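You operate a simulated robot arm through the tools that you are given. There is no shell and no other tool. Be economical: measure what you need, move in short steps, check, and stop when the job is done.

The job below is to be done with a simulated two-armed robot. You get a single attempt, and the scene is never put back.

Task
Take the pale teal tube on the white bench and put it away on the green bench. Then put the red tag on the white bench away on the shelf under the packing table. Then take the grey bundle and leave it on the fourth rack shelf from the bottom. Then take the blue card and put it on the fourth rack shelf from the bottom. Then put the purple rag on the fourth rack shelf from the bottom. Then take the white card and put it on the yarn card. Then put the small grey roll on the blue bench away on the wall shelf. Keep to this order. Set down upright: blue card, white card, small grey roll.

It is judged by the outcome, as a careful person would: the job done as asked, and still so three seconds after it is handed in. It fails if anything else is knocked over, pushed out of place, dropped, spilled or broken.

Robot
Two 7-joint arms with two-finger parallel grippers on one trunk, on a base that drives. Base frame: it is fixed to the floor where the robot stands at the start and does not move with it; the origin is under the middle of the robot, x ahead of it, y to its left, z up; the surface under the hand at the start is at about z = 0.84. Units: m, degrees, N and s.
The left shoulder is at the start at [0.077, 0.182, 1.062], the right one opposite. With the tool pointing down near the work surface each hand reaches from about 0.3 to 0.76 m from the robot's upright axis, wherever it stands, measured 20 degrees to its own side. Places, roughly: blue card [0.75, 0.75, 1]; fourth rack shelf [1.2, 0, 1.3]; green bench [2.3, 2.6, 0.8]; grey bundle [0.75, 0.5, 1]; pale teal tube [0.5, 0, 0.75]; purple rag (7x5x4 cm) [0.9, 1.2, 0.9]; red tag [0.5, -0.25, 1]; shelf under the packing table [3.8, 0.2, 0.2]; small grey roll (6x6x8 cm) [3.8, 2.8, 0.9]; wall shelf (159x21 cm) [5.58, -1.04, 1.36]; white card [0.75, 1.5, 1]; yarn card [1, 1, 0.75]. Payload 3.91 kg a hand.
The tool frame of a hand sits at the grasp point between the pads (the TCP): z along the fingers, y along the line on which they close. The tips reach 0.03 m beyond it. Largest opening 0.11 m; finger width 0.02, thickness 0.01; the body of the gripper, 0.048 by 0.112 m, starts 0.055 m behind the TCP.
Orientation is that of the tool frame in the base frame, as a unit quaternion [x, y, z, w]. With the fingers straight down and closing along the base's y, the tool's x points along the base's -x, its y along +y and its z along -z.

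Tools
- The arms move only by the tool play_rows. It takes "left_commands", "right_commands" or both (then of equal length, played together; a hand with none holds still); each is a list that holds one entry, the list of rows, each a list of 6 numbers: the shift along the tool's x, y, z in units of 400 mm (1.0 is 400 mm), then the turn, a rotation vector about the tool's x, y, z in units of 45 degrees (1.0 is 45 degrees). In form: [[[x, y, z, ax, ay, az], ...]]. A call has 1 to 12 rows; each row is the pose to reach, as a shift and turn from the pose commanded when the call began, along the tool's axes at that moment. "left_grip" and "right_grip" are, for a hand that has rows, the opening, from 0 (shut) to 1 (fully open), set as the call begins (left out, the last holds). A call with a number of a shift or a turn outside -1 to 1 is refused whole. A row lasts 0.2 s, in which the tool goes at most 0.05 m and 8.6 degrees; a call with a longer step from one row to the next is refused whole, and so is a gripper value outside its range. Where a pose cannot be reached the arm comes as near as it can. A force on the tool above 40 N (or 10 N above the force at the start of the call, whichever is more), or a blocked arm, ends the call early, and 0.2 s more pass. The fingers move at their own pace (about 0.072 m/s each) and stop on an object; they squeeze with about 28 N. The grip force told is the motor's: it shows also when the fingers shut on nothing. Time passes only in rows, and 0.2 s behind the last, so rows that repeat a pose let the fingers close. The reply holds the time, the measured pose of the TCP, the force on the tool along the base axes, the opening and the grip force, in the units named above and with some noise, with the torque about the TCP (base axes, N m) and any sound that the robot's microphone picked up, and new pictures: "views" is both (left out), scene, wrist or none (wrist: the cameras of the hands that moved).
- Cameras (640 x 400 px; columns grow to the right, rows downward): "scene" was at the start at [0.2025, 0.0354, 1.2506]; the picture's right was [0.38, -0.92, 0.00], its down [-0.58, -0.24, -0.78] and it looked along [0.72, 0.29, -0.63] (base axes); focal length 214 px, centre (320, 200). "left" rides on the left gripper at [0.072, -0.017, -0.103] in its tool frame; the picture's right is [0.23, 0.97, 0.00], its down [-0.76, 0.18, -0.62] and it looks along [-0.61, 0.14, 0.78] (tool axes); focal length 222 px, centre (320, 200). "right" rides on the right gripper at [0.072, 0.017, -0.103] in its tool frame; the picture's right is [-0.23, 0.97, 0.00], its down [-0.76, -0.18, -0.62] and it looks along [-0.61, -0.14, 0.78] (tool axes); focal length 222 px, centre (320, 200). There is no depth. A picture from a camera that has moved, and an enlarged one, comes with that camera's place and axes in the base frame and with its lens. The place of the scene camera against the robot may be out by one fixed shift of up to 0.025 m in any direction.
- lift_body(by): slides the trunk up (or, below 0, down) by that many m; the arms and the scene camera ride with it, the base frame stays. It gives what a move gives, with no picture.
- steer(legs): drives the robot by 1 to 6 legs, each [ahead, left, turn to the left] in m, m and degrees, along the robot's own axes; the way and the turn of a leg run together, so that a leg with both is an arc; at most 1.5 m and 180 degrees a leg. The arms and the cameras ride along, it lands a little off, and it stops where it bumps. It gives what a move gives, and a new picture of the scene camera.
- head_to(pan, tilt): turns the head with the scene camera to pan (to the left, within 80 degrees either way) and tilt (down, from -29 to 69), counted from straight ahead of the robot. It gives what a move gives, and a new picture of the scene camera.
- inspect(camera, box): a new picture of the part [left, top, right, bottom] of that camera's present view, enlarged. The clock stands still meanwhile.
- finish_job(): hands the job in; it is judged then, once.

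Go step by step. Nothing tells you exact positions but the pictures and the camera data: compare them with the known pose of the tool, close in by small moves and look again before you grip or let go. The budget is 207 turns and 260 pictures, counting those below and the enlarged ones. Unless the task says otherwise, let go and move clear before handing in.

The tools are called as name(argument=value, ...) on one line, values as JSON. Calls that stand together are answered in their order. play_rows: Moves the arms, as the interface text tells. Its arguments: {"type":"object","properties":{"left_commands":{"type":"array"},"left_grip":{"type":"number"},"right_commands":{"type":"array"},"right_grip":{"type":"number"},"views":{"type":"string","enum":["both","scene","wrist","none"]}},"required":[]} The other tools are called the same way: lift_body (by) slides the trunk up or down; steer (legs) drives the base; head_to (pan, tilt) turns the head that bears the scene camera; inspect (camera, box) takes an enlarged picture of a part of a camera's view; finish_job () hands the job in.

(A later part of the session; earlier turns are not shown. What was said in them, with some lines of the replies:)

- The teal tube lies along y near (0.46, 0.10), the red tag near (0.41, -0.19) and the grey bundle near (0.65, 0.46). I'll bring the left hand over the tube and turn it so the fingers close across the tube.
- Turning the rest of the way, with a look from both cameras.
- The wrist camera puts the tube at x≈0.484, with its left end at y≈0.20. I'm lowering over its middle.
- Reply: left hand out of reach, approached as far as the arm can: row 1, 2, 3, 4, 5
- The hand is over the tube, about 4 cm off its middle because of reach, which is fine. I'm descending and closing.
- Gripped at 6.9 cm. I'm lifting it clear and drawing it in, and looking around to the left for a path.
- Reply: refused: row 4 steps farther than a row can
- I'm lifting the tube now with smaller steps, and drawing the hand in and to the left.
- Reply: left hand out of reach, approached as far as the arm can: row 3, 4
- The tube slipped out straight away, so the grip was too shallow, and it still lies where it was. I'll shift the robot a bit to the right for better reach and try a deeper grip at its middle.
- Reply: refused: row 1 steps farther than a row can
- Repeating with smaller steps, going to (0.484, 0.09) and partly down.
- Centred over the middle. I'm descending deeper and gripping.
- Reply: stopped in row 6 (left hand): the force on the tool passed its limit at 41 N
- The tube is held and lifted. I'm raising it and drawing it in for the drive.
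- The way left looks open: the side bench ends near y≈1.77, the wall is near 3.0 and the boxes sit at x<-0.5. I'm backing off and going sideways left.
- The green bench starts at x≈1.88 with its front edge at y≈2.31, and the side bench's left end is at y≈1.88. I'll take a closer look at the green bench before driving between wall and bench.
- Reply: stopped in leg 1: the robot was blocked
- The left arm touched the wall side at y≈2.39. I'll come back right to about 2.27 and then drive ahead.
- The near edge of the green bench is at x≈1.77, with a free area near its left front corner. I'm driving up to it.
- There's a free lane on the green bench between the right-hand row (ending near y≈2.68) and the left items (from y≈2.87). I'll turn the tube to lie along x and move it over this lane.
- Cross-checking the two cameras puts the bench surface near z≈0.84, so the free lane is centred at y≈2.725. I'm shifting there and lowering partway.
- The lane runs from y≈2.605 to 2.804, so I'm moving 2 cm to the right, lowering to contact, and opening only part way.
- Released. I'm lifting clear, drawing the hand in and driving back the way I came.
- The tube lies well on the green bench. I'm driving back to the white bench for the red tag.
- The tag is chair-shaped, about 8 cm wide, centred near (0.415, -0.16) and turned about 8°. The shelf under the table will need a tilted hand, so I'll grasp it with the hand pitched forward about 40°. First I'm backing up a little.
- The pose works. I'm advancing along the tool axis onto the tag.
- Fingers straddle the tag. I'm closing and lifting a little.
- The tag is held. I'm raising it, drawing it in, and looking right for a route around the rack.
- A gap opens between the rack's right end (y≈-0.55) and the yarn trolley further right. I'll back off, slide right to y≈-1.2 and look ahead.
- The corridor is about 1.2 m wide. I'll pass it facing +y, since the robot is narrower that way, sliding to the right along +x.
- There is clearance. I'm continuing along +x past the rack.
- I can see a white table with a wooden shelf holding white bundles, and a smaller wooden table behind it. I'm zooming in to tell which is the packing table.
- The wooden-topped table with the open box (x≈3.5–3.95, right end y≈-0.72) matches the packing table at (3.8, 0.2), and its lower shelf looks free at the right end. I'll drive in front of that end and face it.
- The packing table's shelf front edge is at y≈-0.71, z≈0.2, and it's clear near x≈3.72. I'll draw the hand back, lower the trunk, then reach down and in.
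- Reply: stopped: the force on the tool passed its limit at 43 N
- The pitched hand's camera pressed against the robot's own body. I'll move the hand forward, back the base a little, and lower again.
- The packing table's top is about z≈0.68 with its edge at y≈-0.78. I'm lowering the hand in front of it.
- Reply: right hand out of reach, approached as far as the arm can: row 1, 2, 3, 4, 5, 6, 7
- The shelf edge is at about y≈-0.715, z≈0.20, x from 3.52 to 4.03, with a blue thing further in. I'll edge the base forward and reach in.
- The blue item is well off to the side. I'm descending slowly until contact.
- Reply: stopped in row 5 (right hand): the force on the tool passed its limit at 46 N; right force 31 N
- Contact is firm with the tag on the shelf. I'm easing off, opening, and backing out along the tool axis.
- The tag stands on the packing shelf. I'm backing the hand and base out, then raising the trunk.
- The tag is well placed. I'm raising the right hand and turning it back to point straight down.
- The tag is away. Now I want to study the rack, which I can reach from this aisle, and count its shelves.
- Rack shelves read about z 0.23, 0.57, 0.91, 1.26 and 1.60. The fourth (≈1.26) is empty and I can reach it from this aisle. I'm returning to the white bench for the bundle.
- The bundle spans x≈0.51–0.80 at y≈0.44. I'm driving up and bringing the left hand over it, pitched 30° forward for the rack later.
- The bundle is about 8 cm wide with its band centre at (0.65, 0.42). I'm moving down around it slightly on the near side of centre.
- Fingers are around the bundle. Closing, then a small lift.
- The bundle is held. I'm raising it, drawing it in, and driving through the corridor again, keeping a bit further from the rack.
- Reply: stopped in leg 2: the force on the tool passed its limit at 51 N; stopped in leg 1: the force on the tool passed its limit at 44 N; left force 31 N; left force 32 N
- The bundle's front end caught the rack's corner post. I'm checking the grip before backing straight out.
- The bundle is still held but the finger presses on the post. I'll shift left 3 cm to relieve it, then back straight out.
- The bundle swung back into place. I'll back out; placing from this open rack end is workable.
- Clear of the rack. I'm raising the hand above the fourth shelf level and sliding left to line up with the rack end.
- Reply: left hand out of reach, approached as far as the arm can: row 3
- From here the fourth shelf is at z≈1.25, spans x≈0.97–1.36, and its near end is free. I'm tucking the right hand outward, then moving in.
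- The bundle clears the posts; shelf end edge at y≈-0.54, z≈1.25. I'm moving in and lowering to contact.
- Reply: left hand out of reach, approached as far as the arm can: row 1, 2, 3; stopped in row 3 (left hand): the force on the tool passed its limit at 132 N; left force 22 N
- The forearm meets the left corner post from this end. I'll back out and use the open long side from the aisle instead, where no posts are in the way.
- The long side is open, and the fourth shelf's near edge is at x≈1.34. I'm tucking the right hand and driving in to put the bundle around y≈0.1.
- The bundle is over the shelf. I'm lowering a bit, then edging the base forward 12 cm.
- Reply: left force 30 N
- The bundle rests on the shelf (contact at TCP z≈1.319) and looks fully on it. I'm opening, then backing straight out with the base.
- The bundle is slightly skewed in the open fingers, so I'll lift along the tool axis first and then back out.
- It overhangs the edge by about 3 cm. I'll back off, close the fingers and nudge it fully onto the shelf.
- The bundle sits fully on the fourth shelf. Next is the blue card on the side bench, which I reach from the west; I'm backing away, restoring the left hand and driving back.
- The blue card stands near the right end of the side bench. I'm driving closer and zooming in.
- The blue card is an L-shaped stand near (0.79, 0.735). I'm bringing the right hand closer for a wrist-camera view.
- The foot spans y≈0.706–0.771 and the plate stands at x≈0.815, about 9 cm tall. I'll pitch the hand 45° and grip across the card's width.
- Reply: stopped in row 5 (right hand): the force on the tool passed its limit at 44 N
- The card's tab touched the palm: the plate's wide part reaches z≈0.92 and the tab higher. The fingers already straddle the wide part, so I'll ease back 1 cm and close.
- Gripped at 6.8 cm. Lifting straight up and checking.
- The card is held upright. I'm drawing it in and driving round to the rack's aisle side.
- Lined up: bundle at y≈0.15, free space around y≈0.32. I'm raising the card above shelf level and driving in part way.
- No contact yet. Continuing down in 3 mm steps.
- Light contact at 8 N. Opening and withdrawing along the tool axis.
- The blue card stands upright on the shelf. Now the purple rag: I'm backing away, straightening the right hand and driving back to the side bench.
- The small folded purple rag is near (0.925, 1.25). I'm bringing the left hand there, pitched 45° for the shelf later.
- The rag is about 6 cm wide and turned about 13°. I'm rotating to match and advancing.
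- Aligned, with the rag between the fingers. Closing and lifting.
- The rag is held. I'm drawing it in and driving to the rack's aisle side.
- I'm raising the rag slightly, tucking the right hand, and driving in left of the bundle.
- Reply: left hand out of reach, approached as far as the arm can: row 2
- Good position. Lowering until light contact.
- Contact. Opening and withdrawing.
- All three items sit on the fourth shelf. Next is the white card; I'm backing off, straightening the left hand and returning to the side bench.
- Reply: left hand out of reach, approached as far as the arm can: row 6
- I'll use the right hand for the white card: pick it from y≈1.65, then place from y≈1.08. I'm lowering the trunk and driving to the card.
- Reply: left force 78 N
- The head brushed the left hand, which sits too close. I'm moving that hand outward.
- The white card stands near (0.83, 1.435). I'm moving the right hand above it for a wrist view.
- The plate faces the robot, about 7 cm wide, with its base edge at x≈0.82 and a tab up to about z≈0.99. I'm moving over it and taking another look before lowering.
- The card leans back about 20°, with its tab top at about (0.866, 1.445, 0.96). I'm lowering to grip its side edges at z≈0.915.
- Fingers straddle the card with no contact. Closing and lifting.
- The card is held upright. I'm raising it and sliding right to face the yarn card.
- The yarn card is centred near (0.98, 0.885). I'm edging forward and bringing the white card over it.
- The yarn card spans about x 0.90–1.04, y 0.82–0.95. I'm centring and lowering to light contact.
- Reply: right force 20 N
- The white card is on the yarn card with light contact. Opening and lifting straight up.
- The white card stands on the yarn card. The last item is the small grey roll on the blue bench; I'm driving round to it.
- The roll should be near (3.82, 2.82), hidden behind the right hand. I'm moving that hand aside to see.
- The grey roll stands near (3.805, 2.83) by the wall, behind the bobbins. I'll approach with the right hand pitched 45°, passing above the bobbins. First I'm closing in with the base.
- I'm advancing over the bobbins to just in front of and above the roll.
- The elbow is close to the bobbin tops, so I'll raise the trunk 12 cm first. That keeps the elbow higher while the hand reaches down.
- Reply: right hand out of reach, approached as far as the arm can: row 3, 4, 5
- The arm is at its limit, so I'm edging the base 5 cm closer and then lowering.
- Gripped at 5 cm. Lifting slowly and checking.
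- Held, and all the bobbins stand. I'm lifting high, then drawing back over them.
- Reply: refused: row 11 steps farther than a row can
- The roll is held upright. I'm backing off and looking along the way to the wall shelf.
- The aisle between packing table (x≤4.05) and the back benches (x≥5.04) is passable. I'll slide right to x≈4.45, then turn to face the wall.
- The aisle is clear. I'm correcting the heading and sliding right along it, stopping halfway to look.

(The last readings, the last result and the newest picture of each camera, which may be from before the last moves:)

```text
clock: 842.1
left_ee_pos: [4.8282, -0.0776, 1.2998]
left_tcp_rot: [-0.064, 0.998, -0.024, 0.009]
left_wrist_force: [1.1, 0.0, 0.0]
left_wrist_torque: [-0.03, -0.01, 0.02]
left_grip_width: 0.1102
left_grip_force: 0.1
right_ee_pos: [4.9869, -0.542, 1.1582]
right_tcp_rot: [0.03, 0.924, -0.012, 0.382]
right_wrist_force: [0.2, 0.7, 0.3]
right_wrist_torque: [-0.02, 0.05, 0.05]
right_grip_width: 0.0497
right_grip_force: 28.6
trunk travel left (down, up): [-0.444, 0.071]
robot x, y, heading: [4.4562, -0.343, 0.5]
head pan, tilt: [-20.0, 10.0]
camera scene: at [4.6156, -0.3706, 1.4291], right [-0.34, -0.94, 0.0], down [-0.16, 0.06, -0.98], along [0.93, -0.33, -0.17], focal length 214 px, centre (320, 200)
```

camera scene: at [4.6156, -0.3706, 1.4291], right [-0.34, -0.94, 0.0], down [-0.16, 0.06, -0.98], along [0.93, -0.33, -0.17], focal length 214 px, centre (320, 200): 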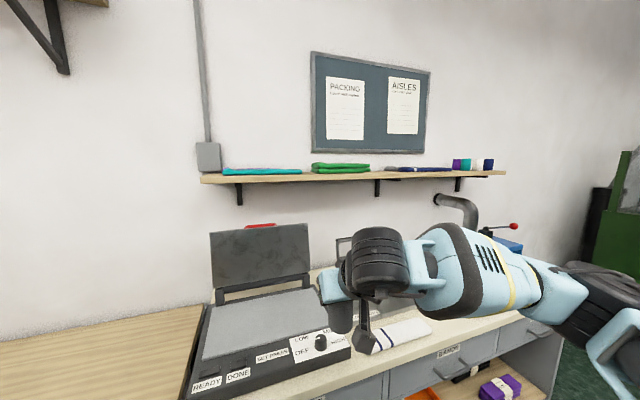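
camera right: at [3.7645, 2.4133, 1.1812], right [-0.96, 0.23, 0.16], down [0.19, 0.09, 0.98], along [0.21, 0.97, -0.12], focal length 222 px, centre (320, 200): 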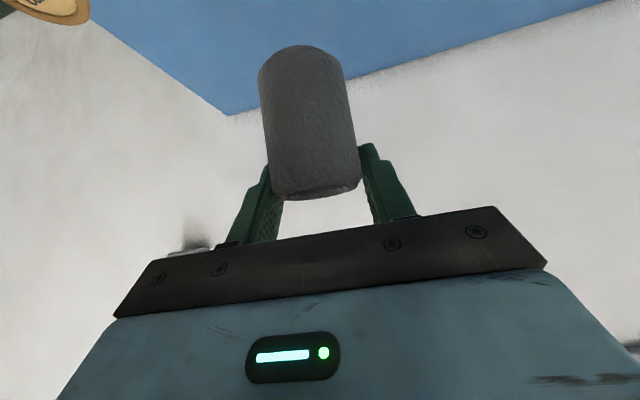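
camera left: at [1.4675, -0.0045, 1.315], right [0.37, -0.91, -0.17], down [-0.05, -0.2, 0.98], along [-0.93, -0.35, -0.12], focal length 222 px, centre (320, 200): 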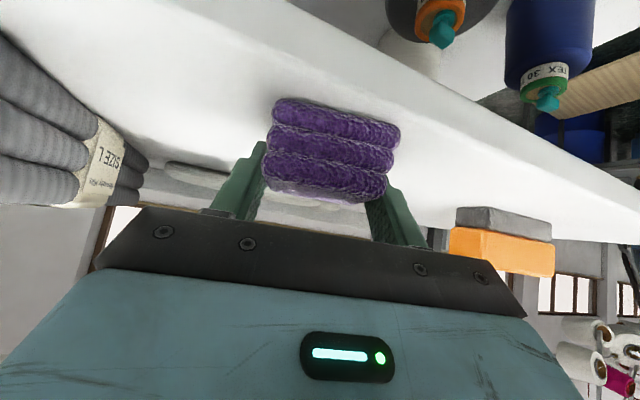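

The shelf holds flat socks on the left and small upright rolls at the right. I'll raise the trunk and move along for a closer look at the gaps.

steer(legs=[[0, -0.46, -0.5]])

lift_body(by=0.07)

head_to(pan=0, tilt=10)

inspect(camera="scene", box=[130, 100, 510, 260])

```text
clock: 846.6
left_ee_pos: [4.8313, -0.5374, 1.3018]
left_tcp_rot: [-0.063, 0.998, -0.025, 0.009]
left_wrist_force: [0.0, 0.3, -0.3]
left_wrist_torque: [0.03, -0.02, -0.02]
left_grip_width: 0.1099
left_grip_force: 0.0
right_ee_pos: [4.9886, -1.003, 1.1571]
right_tcp_rot: [0.03, 0.924, -0.012, 0.382]
right_wrist_force: [0.4, 0.0, -0.7]
right_wrist_torque: [0.0, -0.02, -0.03]
right_grip_width: 0.0494
right_grip_force: 27.9
trunk travel left (down, up): [-0.444, 0.071]
robot x, y, heading: [4.4567, -0.8013, 0.2]
head pan, tilt: [-20.0, 10.0]
camera scene: at [4.6185, -0.8301, 1.4291], right [-0.34, -0.94, 0.0], down [-0.16, 0.06, -0.98], along [0.93, -0.33, -0.17], focal length 214 px, centre (320, 200)
```

scene: 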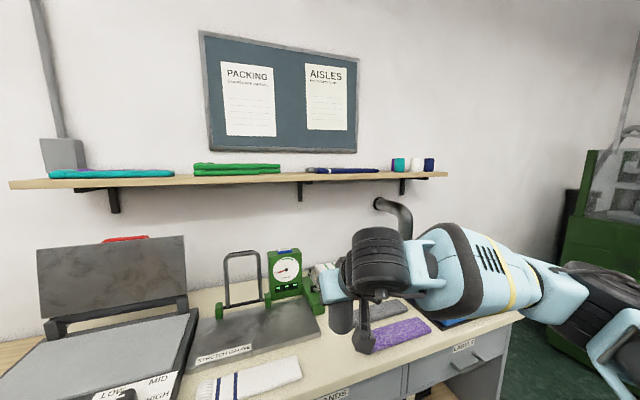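

```text
clock: 847.7
left_ee_pos: [4.8328, -0.5372, 1.3699]
left_tcp_rot: [-0.062, 0.998, -0.025, 0.008]
left_wrist_force: [0.2, 0.4, -0.4]
left_wrist_torque: [0.02, 0.02, 0.01]
left_grip_width: 0.1097
left_grip_force: 0.1
right_ee_pos: [4.9903, -1.0035, 1.2253]
right_tcp_rot: [0.031, 0.924, -0.012, 0.38]
right_wrist_force: [0.5, 0.5, -0.3]
right_wrist_torque: [-0.01, -0.01, 0.02]
right_grip_width: 0.0495
right_grip_force: 27.6
trunk travel left (down, up): [-0.514, 0.001]
robot x, y, heading: [4.4566, -0.8014, 0.3]
head pan, tilt: [-20.0, 10.0]
```

```text
clock: 848.6
left_ee_pos: [4.8315, -0.537, 1.3717]
left_tcp_rot: [-0.064, 0.998, -0.024, 0.009]
left_wrist_force: [-0.5, -0.5, 0.0]
left_wrist_torque: [0.01, 0.01, -0.03]
left_grip_width: 0.1098
left_grip_force: 0.1
right_ee_pos: [4.9879, -1.0012, 1.2284]
right_tcp_rot: [0.03, 0.924, -0.012, 0.382]
right_wrist_force: [0.0, 1.3, -0.5]
right_wrist_torque: [0.01, -0.01, 0.02]
right_grip_width: 0.0495
right_grip_force: 27.7
trunk travel left (down, up): [-0.514, 0.001]
robot x, y, heading: [4.4565, -0.7999, 0.3]
head pan, tilt: [0.0, 10.0]
camera scene: at [4.5441, -0.7988, 1.5096], right [0.0, -1.0, 0.0], down [-0.17, 0.0, -0.98], along [0.98, 0.0, -0.17], focal length 214 px, centre (320, 200)
```

scene: 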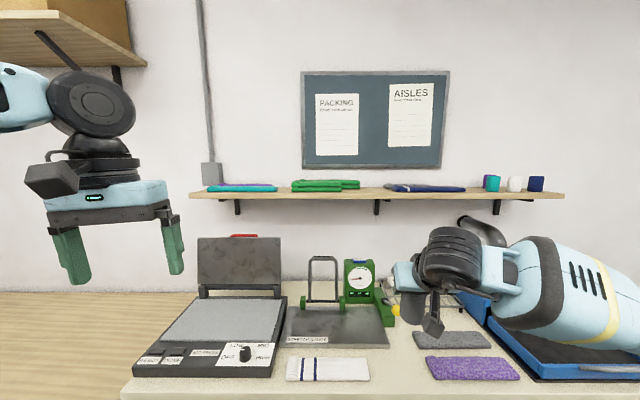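

```text
1.68 times, centred on (320, 180) of scene
camera zoom: at [4.5441, -0.7988, 1.5096], right [0.0, -1.0, 0.0], down [-0.17, 0.0, -0.98], along [0.98, 0.0, -0.17], focal length 361 px, centre (320, 234)
```

zoom: 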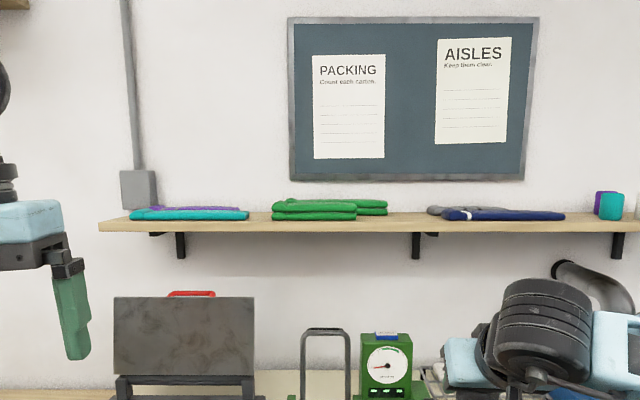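

There's a gap about 12–25 cm wide near y≈-1.045 between the green and dark socks. I'm raising the roll above shelf height and then driving up to the bench.

play_rows(right_commands=[[[-0.074, 0, -0.074, 0, 0, 0], [-0.147, 0, -0.148, 0, 0, 0], [-0.22, 0, -0.221, 0, 0, 0], [-0.294, 0, -0.295, 0, 0, 0], [-0.368, 0, -0.369, 0, 0, 0], [-0.45, 0, -0.45, 0, 0, 0]]], views="none")

head_to(pan=0, tilt=50)

```text
clock: 850.0
left_ee_pos: [4.8311, -0.5358, 1.3727]
left_tcp_rot: [-0.063, 0.998, -0.024, 0.01]
left_wrist_force: [-0.2, -0.3, -0.5]
left_wrist_torque: [0.03, 0.0, -0.01]
left_grip_width: 0.1102
left_grip_force: 0.0
right_ee_pos: [4.988, -1.0013, 1.483]
right_tcp_rot: [0.03, 0.924, -0.013, 0.382]
right_wrist_force: [0.1, -0.3, 0.4]
right_wrist_torque: [0.04, -0.03, -0.01]
right_grip_width: 0.0495
right_grip_force: 27.8
trunk travel left (down, up): [-0.514, 0.001]
robot x, y, heading: [4.464, -0.7986, 0.3]
head pan, tilt: [0.0, 10.0]
```

```text
clock: 851.0
left_ee_pos: [4.8321, -0.5379, 1.3712]
left_tcp_rot: [-0.064, 0.998, -0.024, 0.009]
left_wrist_force: [-0.1, -0.5, 0.5]
left_wrist_torque: [-0.02, -0.03, 0.01]
left_grip_width: 0.1101
left_grip_force: 0.2
right_ee_pos: [4.9899, -1.0023, 1.4802]
right_tcp_rot: [0.031, 0.924, -0.012, 0.382]
right_wrist_force: [-0.8, -0.1, 0.1]
right_wrist_torque: [0.03, -0.02, -0.02]
right_grip_width: 0.0496
right_grip_force: 27.6
trunk travel left (down, up): [-0.514, 0.001]
robot x, y, heading: [4.4553, -0.7999, 0.3]
head pan, tilt: [0.0, 50.0]
camera scene: at [4.5282, -0.7987, 1.4478], right [0.01, -1.0, 0.0], down [-0.77, 0.0, -0.64], along [0.64, 0.0, -0.77], focal length 214 px, centre (320, 200)
```

scene: 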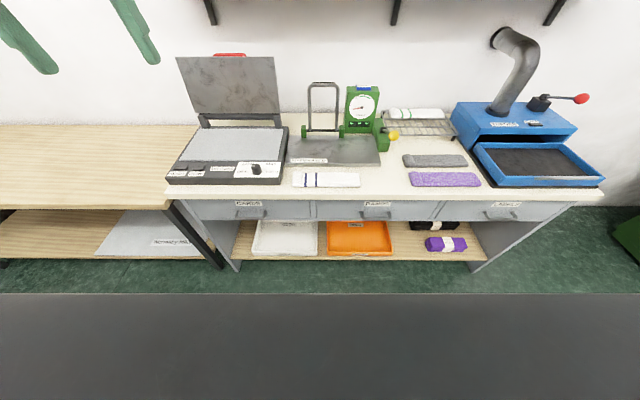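

The bench front is at about x≈5.07, so I can drive in to x≈4.77. The hand stays at z 1.48, clear of everything.

steer(legs=[[0.3, 0, -0.3]])

play_rows(right_commands=[[[-0.05, -0.03, 0.05, 0, 0, 0], [-0.12, -0.06, 0.12, 0, 0, 0], [-0.19, -0.09, 0.19, 0, 0, 0], [-0.26, -0.11, 0.26, 0, 0, 0], [-0.33, -0.11, 0.33, 0, 0, 0], [-0.38, -0.11, 0.38, 0, 0, 0], [-0.38, -0.11, 0.38, 0, 0, 0]]])

```text
clock: 853.1
left_ee_pos: [5.1346, -0.5403, 1.3722]
left_tcp_rot: [-0.059, 0.998, -0.024, 0.01]
left_wrist_force: [0.3, -0.2, 0.2]
left_wrist_torque: [-0.02, 0.01, 0.02]
left_grip_width: 0.1099
left_grip_force: 0.0
right_ee_pos: [5.2892, -1.005, 1.4817]
right_tcp_rot: [0.034, 0.923, -0.013, 0.383]
right_wrist_force: [0.1, 0.5, -0.4]
right_wrist_torque: [0.03, 0.04, 0.0]
right_grip_width: 0.0494
right_grip_force: 27.8
trunk travel left (down, up): [-0.514, 0.001]
robot x, y, heading: [4.7573, -0.8021, -0.1]
head pan, tilt: [0.0, 50.0]
camera scene: at [4.829, -0.799, 1.4479], right [0.0, -1.0, 0.0], down [-0.77, 0.0, -0.64], along [0.64, 0.0, -0.77], focal length 214 px, centre (320, 200)
```

scene: 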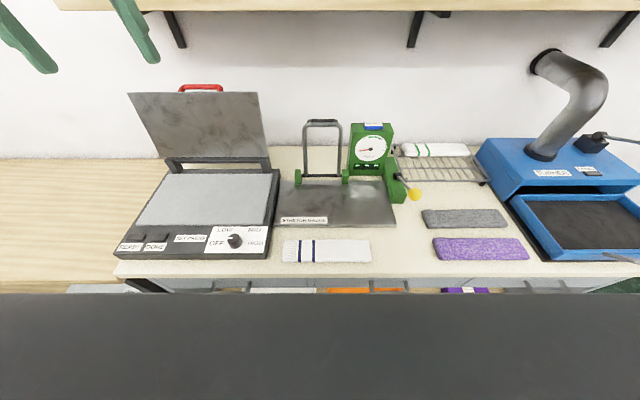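

```text
clock: 854.7
left_ee_pos: [5.136, -0.5395, 1.3715]
left_tcp_rot: [-0.059, 0.998, -0.024, 0.009]
left_wrist_force: [0.6, 0.6, -0.7]
left_wrist_torque: [-0.05, 0.02, 0.02]
left_grip_width: 0.11
left_grip_force: 0.0
right_ee_pos: [5.4304, -1.0592, 1.4785]
right_tcp_rot: [0.034, 0.923, -0.015, 0.382]
right_wrist_force: [-0.3, 0.3, -0.6]
right_wrist_torque: [0.02, 0.0, 0.02]
right_grip_width: 0.0497
right_grip_force: 27.7
right hand out of reach, approached as far as the arm can: row 4, 5, 6, 7
trunk travel left (down, up): [-0.514, 0.001]
robot x, y, heading: [4.7577, -0.8007, -0.1]
head pan, tilt: [0.0, 50.0]
camera scene: at [4.8303, -0.7983, 1.4477], right [0.0, -1.0, 0.0], down [-0.77, 0.0, -0.64], along [0.64, 0.0, -0.77], focal length 214 px, centre (320, 200)
camera right: at [5.3098, -1.0326, 1.502], right [0.23, 0.96, 0.16], down [0.09, -0.18, 0.98], along [0.97, -0.21, -0.13], focal length 222 px, centre (320, 200)
```

scene: 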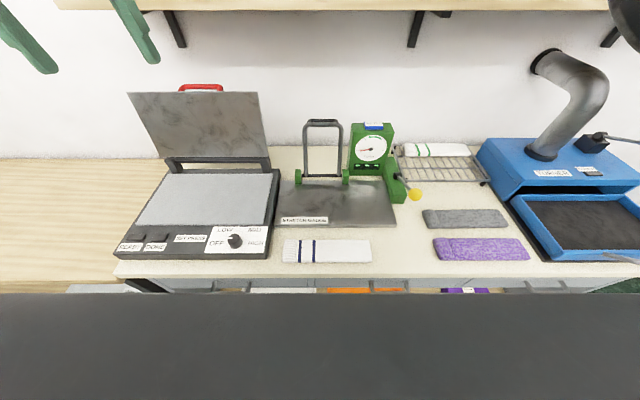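
right: 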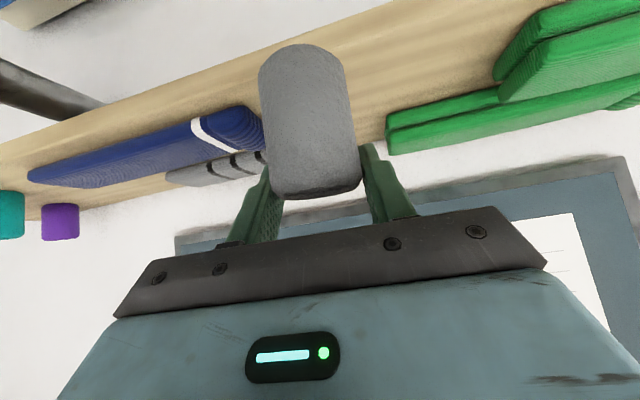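

The arm stops at x≈5.43 and I need about 5.52. I'll pull back, turn the base about 12° left and shift right so the right shoulder is closer, then reach again.

play_rows(right_commands=[[[0.07, 0, -0.07, 0, 0, 0], [0.14, 0, -0.14, 0, 0, 0], [0.21, 0, -0.21, 0, 0, 0], [0.28, 0, -0.28, 0, 0, 0]]], views="none")

steer(legs=[[0, -0.11, 0], [0, 0, 12]])

head_to(pan=-15, tilt=15)

```text
clock: 855.7
left_ee_pos: [5.1343, -0.5414, 1.3722]
left_tcp_rot: [-0.059, 0.998, -0.023, 0.01]
left_wrist_force: [0.0, -0.2, 0.5]
left_wrist_torque: [0.03, 0.0, -0.03]
left_grip_width: 0.1101
left_grip_force: 0.1
right_ee_pos: [5.2755, -1.0486, 1.481]
right_tcp_rot: [0.036, 0.924, -0.014, 0.382]
right_wrist_force: [-0.5, 0.0, -0.2]
right_wrist_torque: [0.0, 0.01, 0.03]
right_grip_width: 0.0495
right_grip_force: 28.2
trunk travel left (down, up): [-0.514, 0.001]
robot x, y, heading: [4.7576, -0.8009, 0.1]
head pan, tilt: [0.0, 50.0]
```

```text
clock: 858.1
left_ee_pos: [5.0721, -0.5765, 1.3708]
left_tcp_rot: [-0.166, 0.986, -0.023, 0.012]
left_wrist_force: [0.6, -1.0, 0.0]
left_wrist_torque: [0.02, 0.0, -0.01]
left_grip_width: 0.1101
left_grip_force: 0.2
right_ee_pos: [5.3176, -1.0438, 1.4807]
right_tcp_rot: [-0.064, 0.922, 0.027, 0.381]
right_wrist_force: [-0.4, 0.2, -0.3]
right_wrist_torque: [0.01, 0.01, 0.0]
right_grip_width: 0.0494
right_grip_force: 28.1
trunk travel left (down, up): [-0.514, 0.001]
robot x, y, heading: [4.7569, -0.913, 11.9]
head pan, tilt: [0.0, 50.0]
camera scene: at [4.8282, -0.8906, 1.4477], right [0.21, -0.98, 0.0], down [-0.75, -0.16, -0.64], along [0.63, 0.13, -0.77], focal length 214 px, centre (320, 200)
```

scene: 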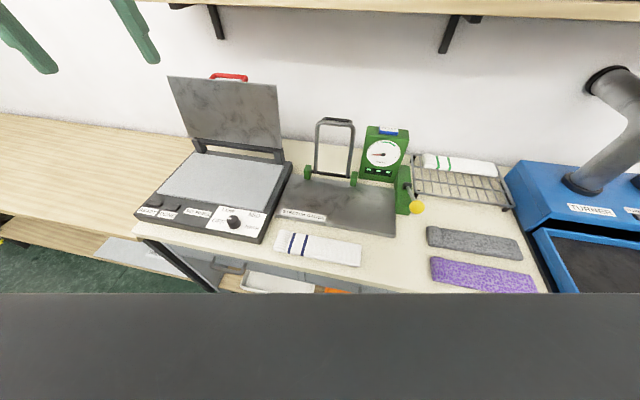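

```text
clock: 859.1
left_ee_pos: [5.0719, -0.5761, 1.3706]
left_tcp_rot: [-0.166, 0.986, -0.022, 0.012]
left_wrist_force: [0.7, -0.9, -0.1]
left_wrist_torque: [-0.04, 0.0, -0.02]
left_grip_width: 0.1098
left_grip_force: 0.0
right_ee_pos: [5.3182, -1.0425, 1.4809]
right_tcp_rot: [-0.064, 0.922, 0.027, 0.381]
right_wrist_force: [-0.3, 0.1, 0.1]
right_wrist_torque: [-0.04, -0.01, -0.01]
right_grip_width: 0.0497
right_grip_force: 27.8
trunk travel left (down, up): [-0.514, 0.001]
robot x, y, heading: [4.7598, -0.9107, 11.7]
head pan, tilt: [-15.0, 15.0]
camera scene: at [4.8462, -0.9113, 1.5014], right [-0.05, -1.0, 0.0], down [-0.26, 0.01, -0.97], along [0.96, -0.05, -0.26], focal length 214 px, centre (320, 200)
```

scene: 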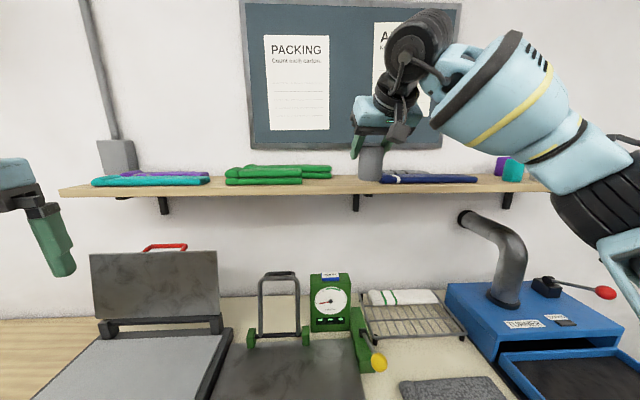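

Turned without contact. I'll turn about 15° more and shift right a little to gain the remaining reach.

steer(legs=[[-0.03, -0.12, 0], [0, 0, 15]])

inspect(camera="right", box=[0, 0, 640, 400])

```text
clock: 861.7
left_ee_pos: [4.9709, -0.6305, 1.3712]
left_tcp_rot: [-0.29, 0.957, -0.022, 0.014]
left_wrist_force: [0.4, 0.2, -0.7]
left_wrist_torque: [0.0, 0.0, -0.02]
left_grip_width: 0.11
left_grip_force: 0.1
right_ee_pos: [5.3277, -1.0172, 1.4814]
right_tcp_rot: [-0.183, 0.906, 0.076, 0.374]
right_wrist_force: [-0.7, 0.4, 0.4]
right_wrist_torque: [0.02, 0.01, 0.01]
right_grip_width: 0.0496
right_grip_force: 28.3
trunk travel left (down, up): [-0.514, 0.001]
robot x, y, heading: [4.7532, -1.0297, 26.8]
head pan, tilt: [-15.0, 15.0]
camera scene: at [4.8391, -1.0081, 1.5014], right [0.21, -0.98, 0.0], down [-0.25, -0.05, -0.97], along [0.95, 0.2, -0.26], focal length 214 px, centre (320, 200)
```

scene: 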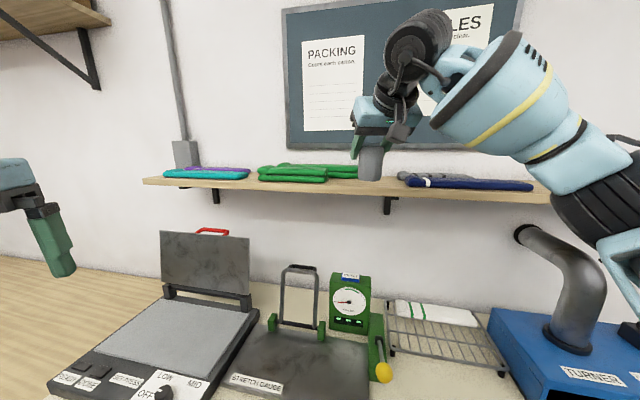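

```text
1.00 times, centred on (320, 200) of right (not enlarged: the box is as wide or as high as the picture)
camera zoom: at [5.2082, -1.0509, 1.5038], right [-0.23, 0.96, 0.16], down [0.16, -0.13, 0.98], along [0.96, 0.25, -0.13], focal length 222 px, centre (320, 200)
```

zoom: 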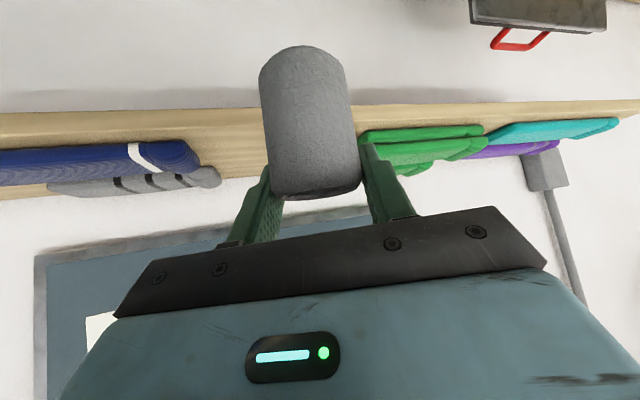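

play_rows(right_commands=[[[-0.05, -0.045, 0.06, 0, 0, 0], [-0.1, -0.09, 0.12, 0, 0, 0], [-0.16, -0.14, 0.18, 0, 0, 0], [-0.22, -0.19, 0.25, 0, 0, 0], [-0.286, -0.244, 0.324, 0, 0, 0], [-0.286, -0.244, 0.324, 0, 0, 0]]])

```text
clock: 863.1
left_ee_pos: [4.9705, -0.6331, 1.3722]
left_tcp_rot: [-0.29, 0.957, -0.02, 0.015]
left_wrist_force: [0.0, -0.2, 0.8]
left_wrist_torque: [-0.03, 0.0, 0.01]
left_grip_width: 0.11
left_grip_force: 0.0
right_ee_pos: [5.5082, -1.0401, 1.468]
right_tcp_rot: [-0.183, 0.906, 0.076, 0.374]
right_wrist_force: [0.0, 0.0, -0.7]
right_wrist_torque: [0.01, 0.02, -0.01]
right_grip_width: 0.0497
right_grip_force: 28.3
right hand out of reach, approached as far as the arm can: row 5, 6
trunk travel left (down, up): [-0.514, 0.001]
robot x, y, heading: [4.755, -1.0353, 26.7]
head pan, tilt: [-15.0, 15.0]
camera scene: at [4.8389, -1.0096, 1.5015], right [0.21, -0.98, 0.0], down [-0.25, -0.05, -0.97], along [0.95, 0.2, -0.26], focal length 214 px, centre (320, 200)
camera right: at [5.3877, -1.0725, 1.4918], right [-0.23, 0.96, 0.16], down [0.16, -0.13, 0.98], along [0.96, 0.25, -0.12], focal length 222 px, centre (320, 200)
```

scene: 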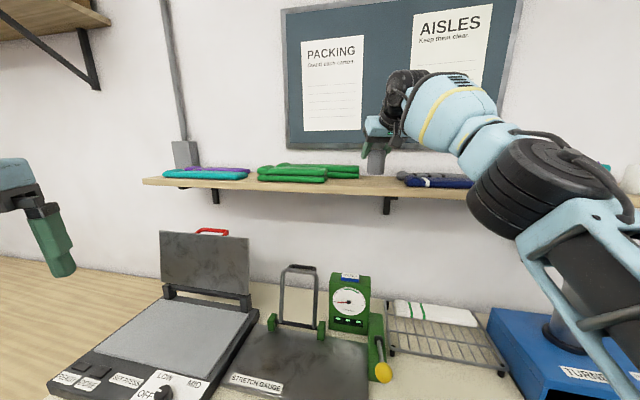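
right: 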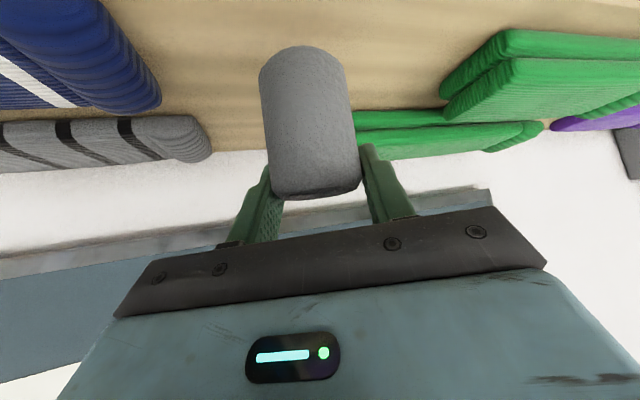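

The roll is over the gap on the shelf. Lowering in small steps with a slight forward push.

play_rows(right_commands=[[[0.004, -0.01, 0.03, 0, 0, 0], [0.011, -0.02, 0.06, 0, 0, 0], [0.02, -0.025, 0.075, 0, 0, 0], [0.028, -0.025, 0.083, 0, 0, 0], [0.036, -0.025, 0.091, 0, 0, 0], [0.044, -0.025, 0.099, 0, 0, 0]]])

```text
clock: 864.5
left_ee_pos: [4.9689, -0.6292, 1.3727]
left_tcp_rot: [-0.291, 0.956, -0.021, 0.018]
left_wrist_force: [-0.4, 0.2, 0.7]
left_wrist_torque: [-0.01, 0.0, 0.02]
left_grip_width: 0.11
left_grip_force: 0.0
right_ee_pos: [5.5217, -1.041, 1.4352]
right_tcp_rot: [-0.183, 0.903, 0.078, 0.381]
right_wrist_force: [8.2, 4.7, 31.3]
right_wrist_torque: [-0.01, -0.1, -0.06]
right_grip_width: 0.0494
right_grip_force: 28.1
trunk travel left (down, up): [-0.514, 0.001]
robot x, y, heading: [4.7561, -1.0352, 26.7]
head pan, tilt: [-15.0, 15.0]
camera scene: at [4.8361, -1.0075, 1.5022], right [0.21, -0.98, 0.0], down [-0.25, -0.05, -0.97], along [0.95, 0.2, -0.26], focal length 214 px, centre (320, 200)
camera right: at [5.4023, -1.0739, 1.4562], right [-0.23, 0.96, 0.17], down [0.15, -0.13, 0.98], along [0.96, 0.25, -0.11], focal length 222 px, centre (320, 200)
```

scene: 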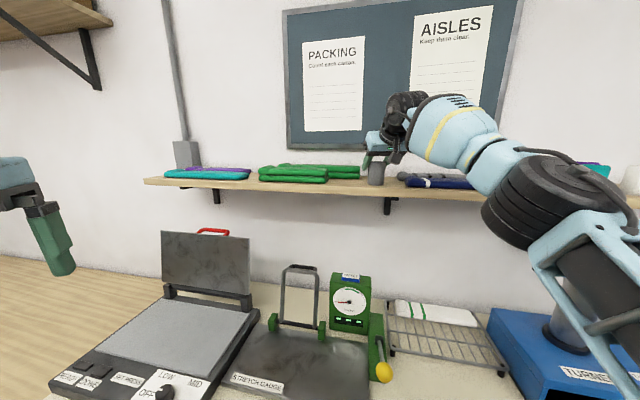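
right: 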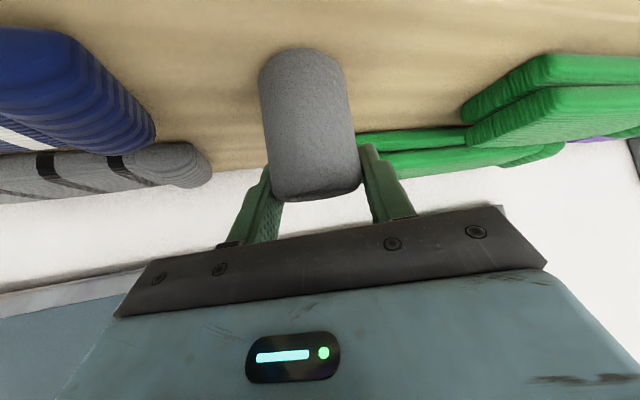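

Firm contact on the shelf. I'm easing up slightly, then opening only partway.

play_rows(right_commands=[[[-0.005, 0, -0.005, 0, 0, 0], [-0.007, 0, -0.007, 0, 0, 0]]], views="none")

play_rows(right_commands=[[[0, 0, 0, 0, 0, 0], [0, 0, 0, 0, 0, 0], [0, 0, 0, 0, 0, 0]]], right_grip=0.7, views="wrist")

```text
clock: 865.1
left_ee_pos: [4.968, -0.6294, 1.3721]
left_tcp_rot: [-0.291, 0.956, -0.022, 0.016]
left_wrist_force: [0.3, -0.5, -0.1]
left_wrist_torque: [-0.01, -0.03, -0.03]
left_grip_width: 0.11
left_grip_force: 0.1
right_ee_pos: [5.5222, -1.041, 1.4348]
right_tcp_rot: [-0.182, 0.905, 0.077, 0.377]
right_wrist_force: [2.1, 4.8, 26.1]
right_wrist_torque: [0.14, 0.02, -0.01]
right_grip_width: 0.0493
right_grip_force: 28.0
trunk travel left (down, up): [-0.514, 0.001]
robot x, y, heading: [4.7564, -1.0309, 26.9]
head pan, tilt: [-15.0, 15.0]
```

```text
clock: 865.9
left_ee_pos: [4.9723, -0.6304, 1.3703]
left_tcp_rot: [-0.291, 0.956, -0.021, 0.015]
left_wrist_force: [0.5, 0.2, -0.2]
left_wrist_torque: [0.03, 0.0, -0.01]
left_grip_width: 0.1099
left_grip_force: 0.0
right_ee_pos: [5.5266, -1.0432, 1.4294]
right_tcp_rot: [-0.182, 0.906, 0.076, 0.374]
right_wrist_force: [0.8, -0.1, 0.9]
right_wrist_torque: [0.0, -0.02, 0.0]
right_grip_width: 0.0772
right_grip_force: 0.1
trunk travel left (down, up): [-0.514, 0.001]
robot x, y, heading: [4.7521, -1.0357, 26.7]
head pan, tilt: [-15.0, 15.0]
camera right: at [5.4071, -1.0751, 1.4524], right [-0.23, 0.96, 0.16], down [0.16, -0.13, 0.98], along [0.96, 0.25, -0.13], focal length 222 px, centre (320, 200)
```

right: 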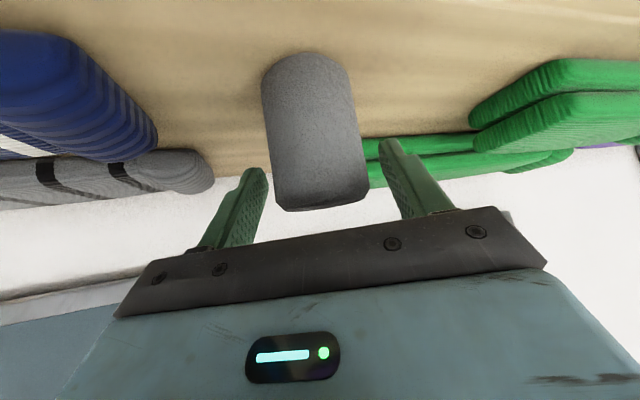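

The roll stands free. Withdrawing along the tool axis.

play_rows(right_commands=[[[0, 0, -0.05, 0, 0, 0], [0, 0, -0.12, 0, 0, 0], [0, 0, -0.2, 0, 0, 0], [0.08, 0, -0.28, 0, 0, 0], [0.16, 0, -0.36, 0, 0, 0]]])

steer(legs=[[-0.2, 0, 0]])

inspect(camera="scene", box=[240, 120, 480, 240])

```text
clock: 867.1
left_ee_pos: [4.9704, -0.6309, 1.3722]
left_tcp_rot: [-0.29, 0.957, -0.021, 0.015]
left_wrist_force: [0.2, 0.3, 0.6]
left_wrist_torque: [0.02, -0.03, 0.02]
left_grip_width: 0.1098
left_grip_force: 0.0
right_ee_pos: [5.3889, -1.103, 1.4903]
right_tcp_rot: [-0.181, 0.906, 0.077, 0.375]
right_wrist_force: [-0.2, 0.1, -0.1]
right_wrist_torque: [-0.04, -0.02, 0.0]
right_grip_width: 0.0769
right_grip_force: 0.1
trunk travel left (down, up): [-0.514, 0.001]
robot x, y, heading: [4.7566, -1.0366, 27.0]
head pan, tilt: [-15.0, 15.0]
camera scene: at [4.8378, -1.0093, 1.5016], right [0.21, -0.98, 0.0], down [-0.25, -0.05, -0.97], along [0.95, 0.2, -0.26], focal length 214 px, centre (320, 200)
camera right: at [5.269, -1.1347, 1.5122], right [-0.23, 0.96, 0.16], down [0.16, -0.13, 0.98], along [0.96, 0.25, -0.12], focal length 222 px, centre (320, 200)
```

scene: 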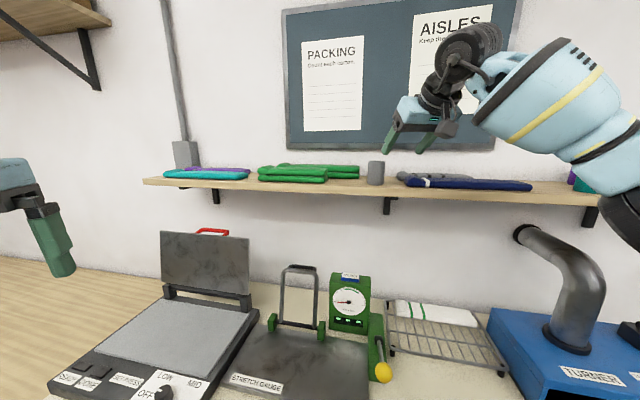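
right: 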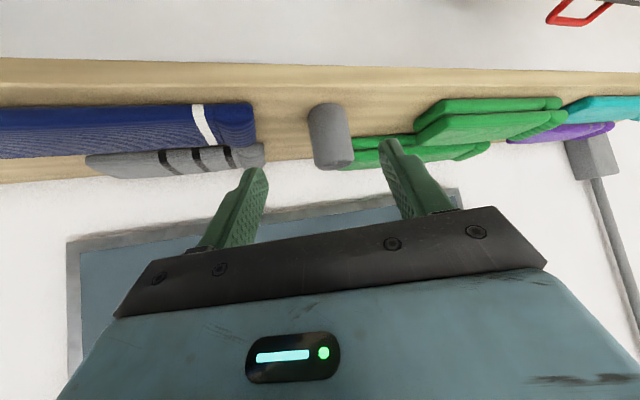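

```text
clock: 868.7
left_ee_pos: [4.7962, -0.7191, 1.3704]
left_tcp_rot: [-0.29, 0.957, -0.022, 0.014]
left_wrist_force: [-0.4, -0.1, 1.2]
left_wrist_torque: [0.01, 0.01, -0.01]
left_grip_width: 0.1101
left_grip_force: 0.1
right_ee_pos: [5.2161, -1.1905, 1.487]
right_tcp_rot: [-0.182, 0.907, 0.076, 0.373]
right_wrist_force: [0.2, 0.8, 0.5]
right_wrist_torque: [-0.04, -0.02, 0.0]
right_grip_width: 0.0771
right_grip_force: 0.0
trunk travel left (down, up): [-0.514, 0.001]
robot x, y, heading: [4.5768, -1.123, 26.7]
head pan, tilt: [-15.0, 15.0]
camera scene: at [4.6641, -1.0968, 1.5011], right [0.21, -0.98, 0.0], down [-0.25, -0.05, -0.97], along [0.95, 0.2, -0.26], focal length 214 px, centre (320, 200)
```

scene: 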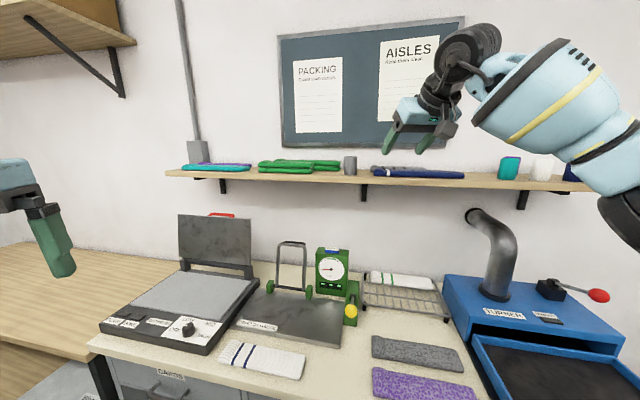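

```text
2.67 times, centred on (360, 180) of scene
camera zoom: at [4.6641, -1.0968, 1.5011], right [0.21, -0.98, 0.0], down [-0.25, -0.05, -0.97], along [0.95, 0.2, -0.26], focal length 572 px, centre (213, 253)
```

zoom: 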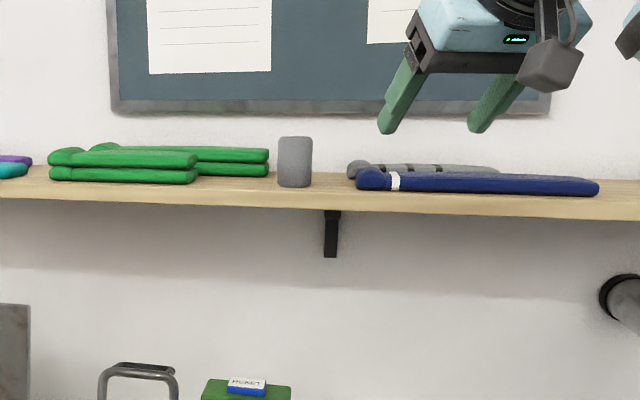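

The grey roll stands upright on the wall shelf and both hands are clear, with every item placed in order. I'm handing the job in.

finish_job()

```text
The job is handed in.
```

All seven items are where you asked, placed in the order given, and the blue card, white card and small grey roll are standing upright. The job has been handed in, but I have not seen the verdict.

Some contacts along the way:
- **Grey bundle:** It caught a rack post, and the arm also hit a post hard. Nothing on the rack looked moved in the later pictures.
- **Teal tube:** It slipped once from the first shallow grip and fell back where it lay.
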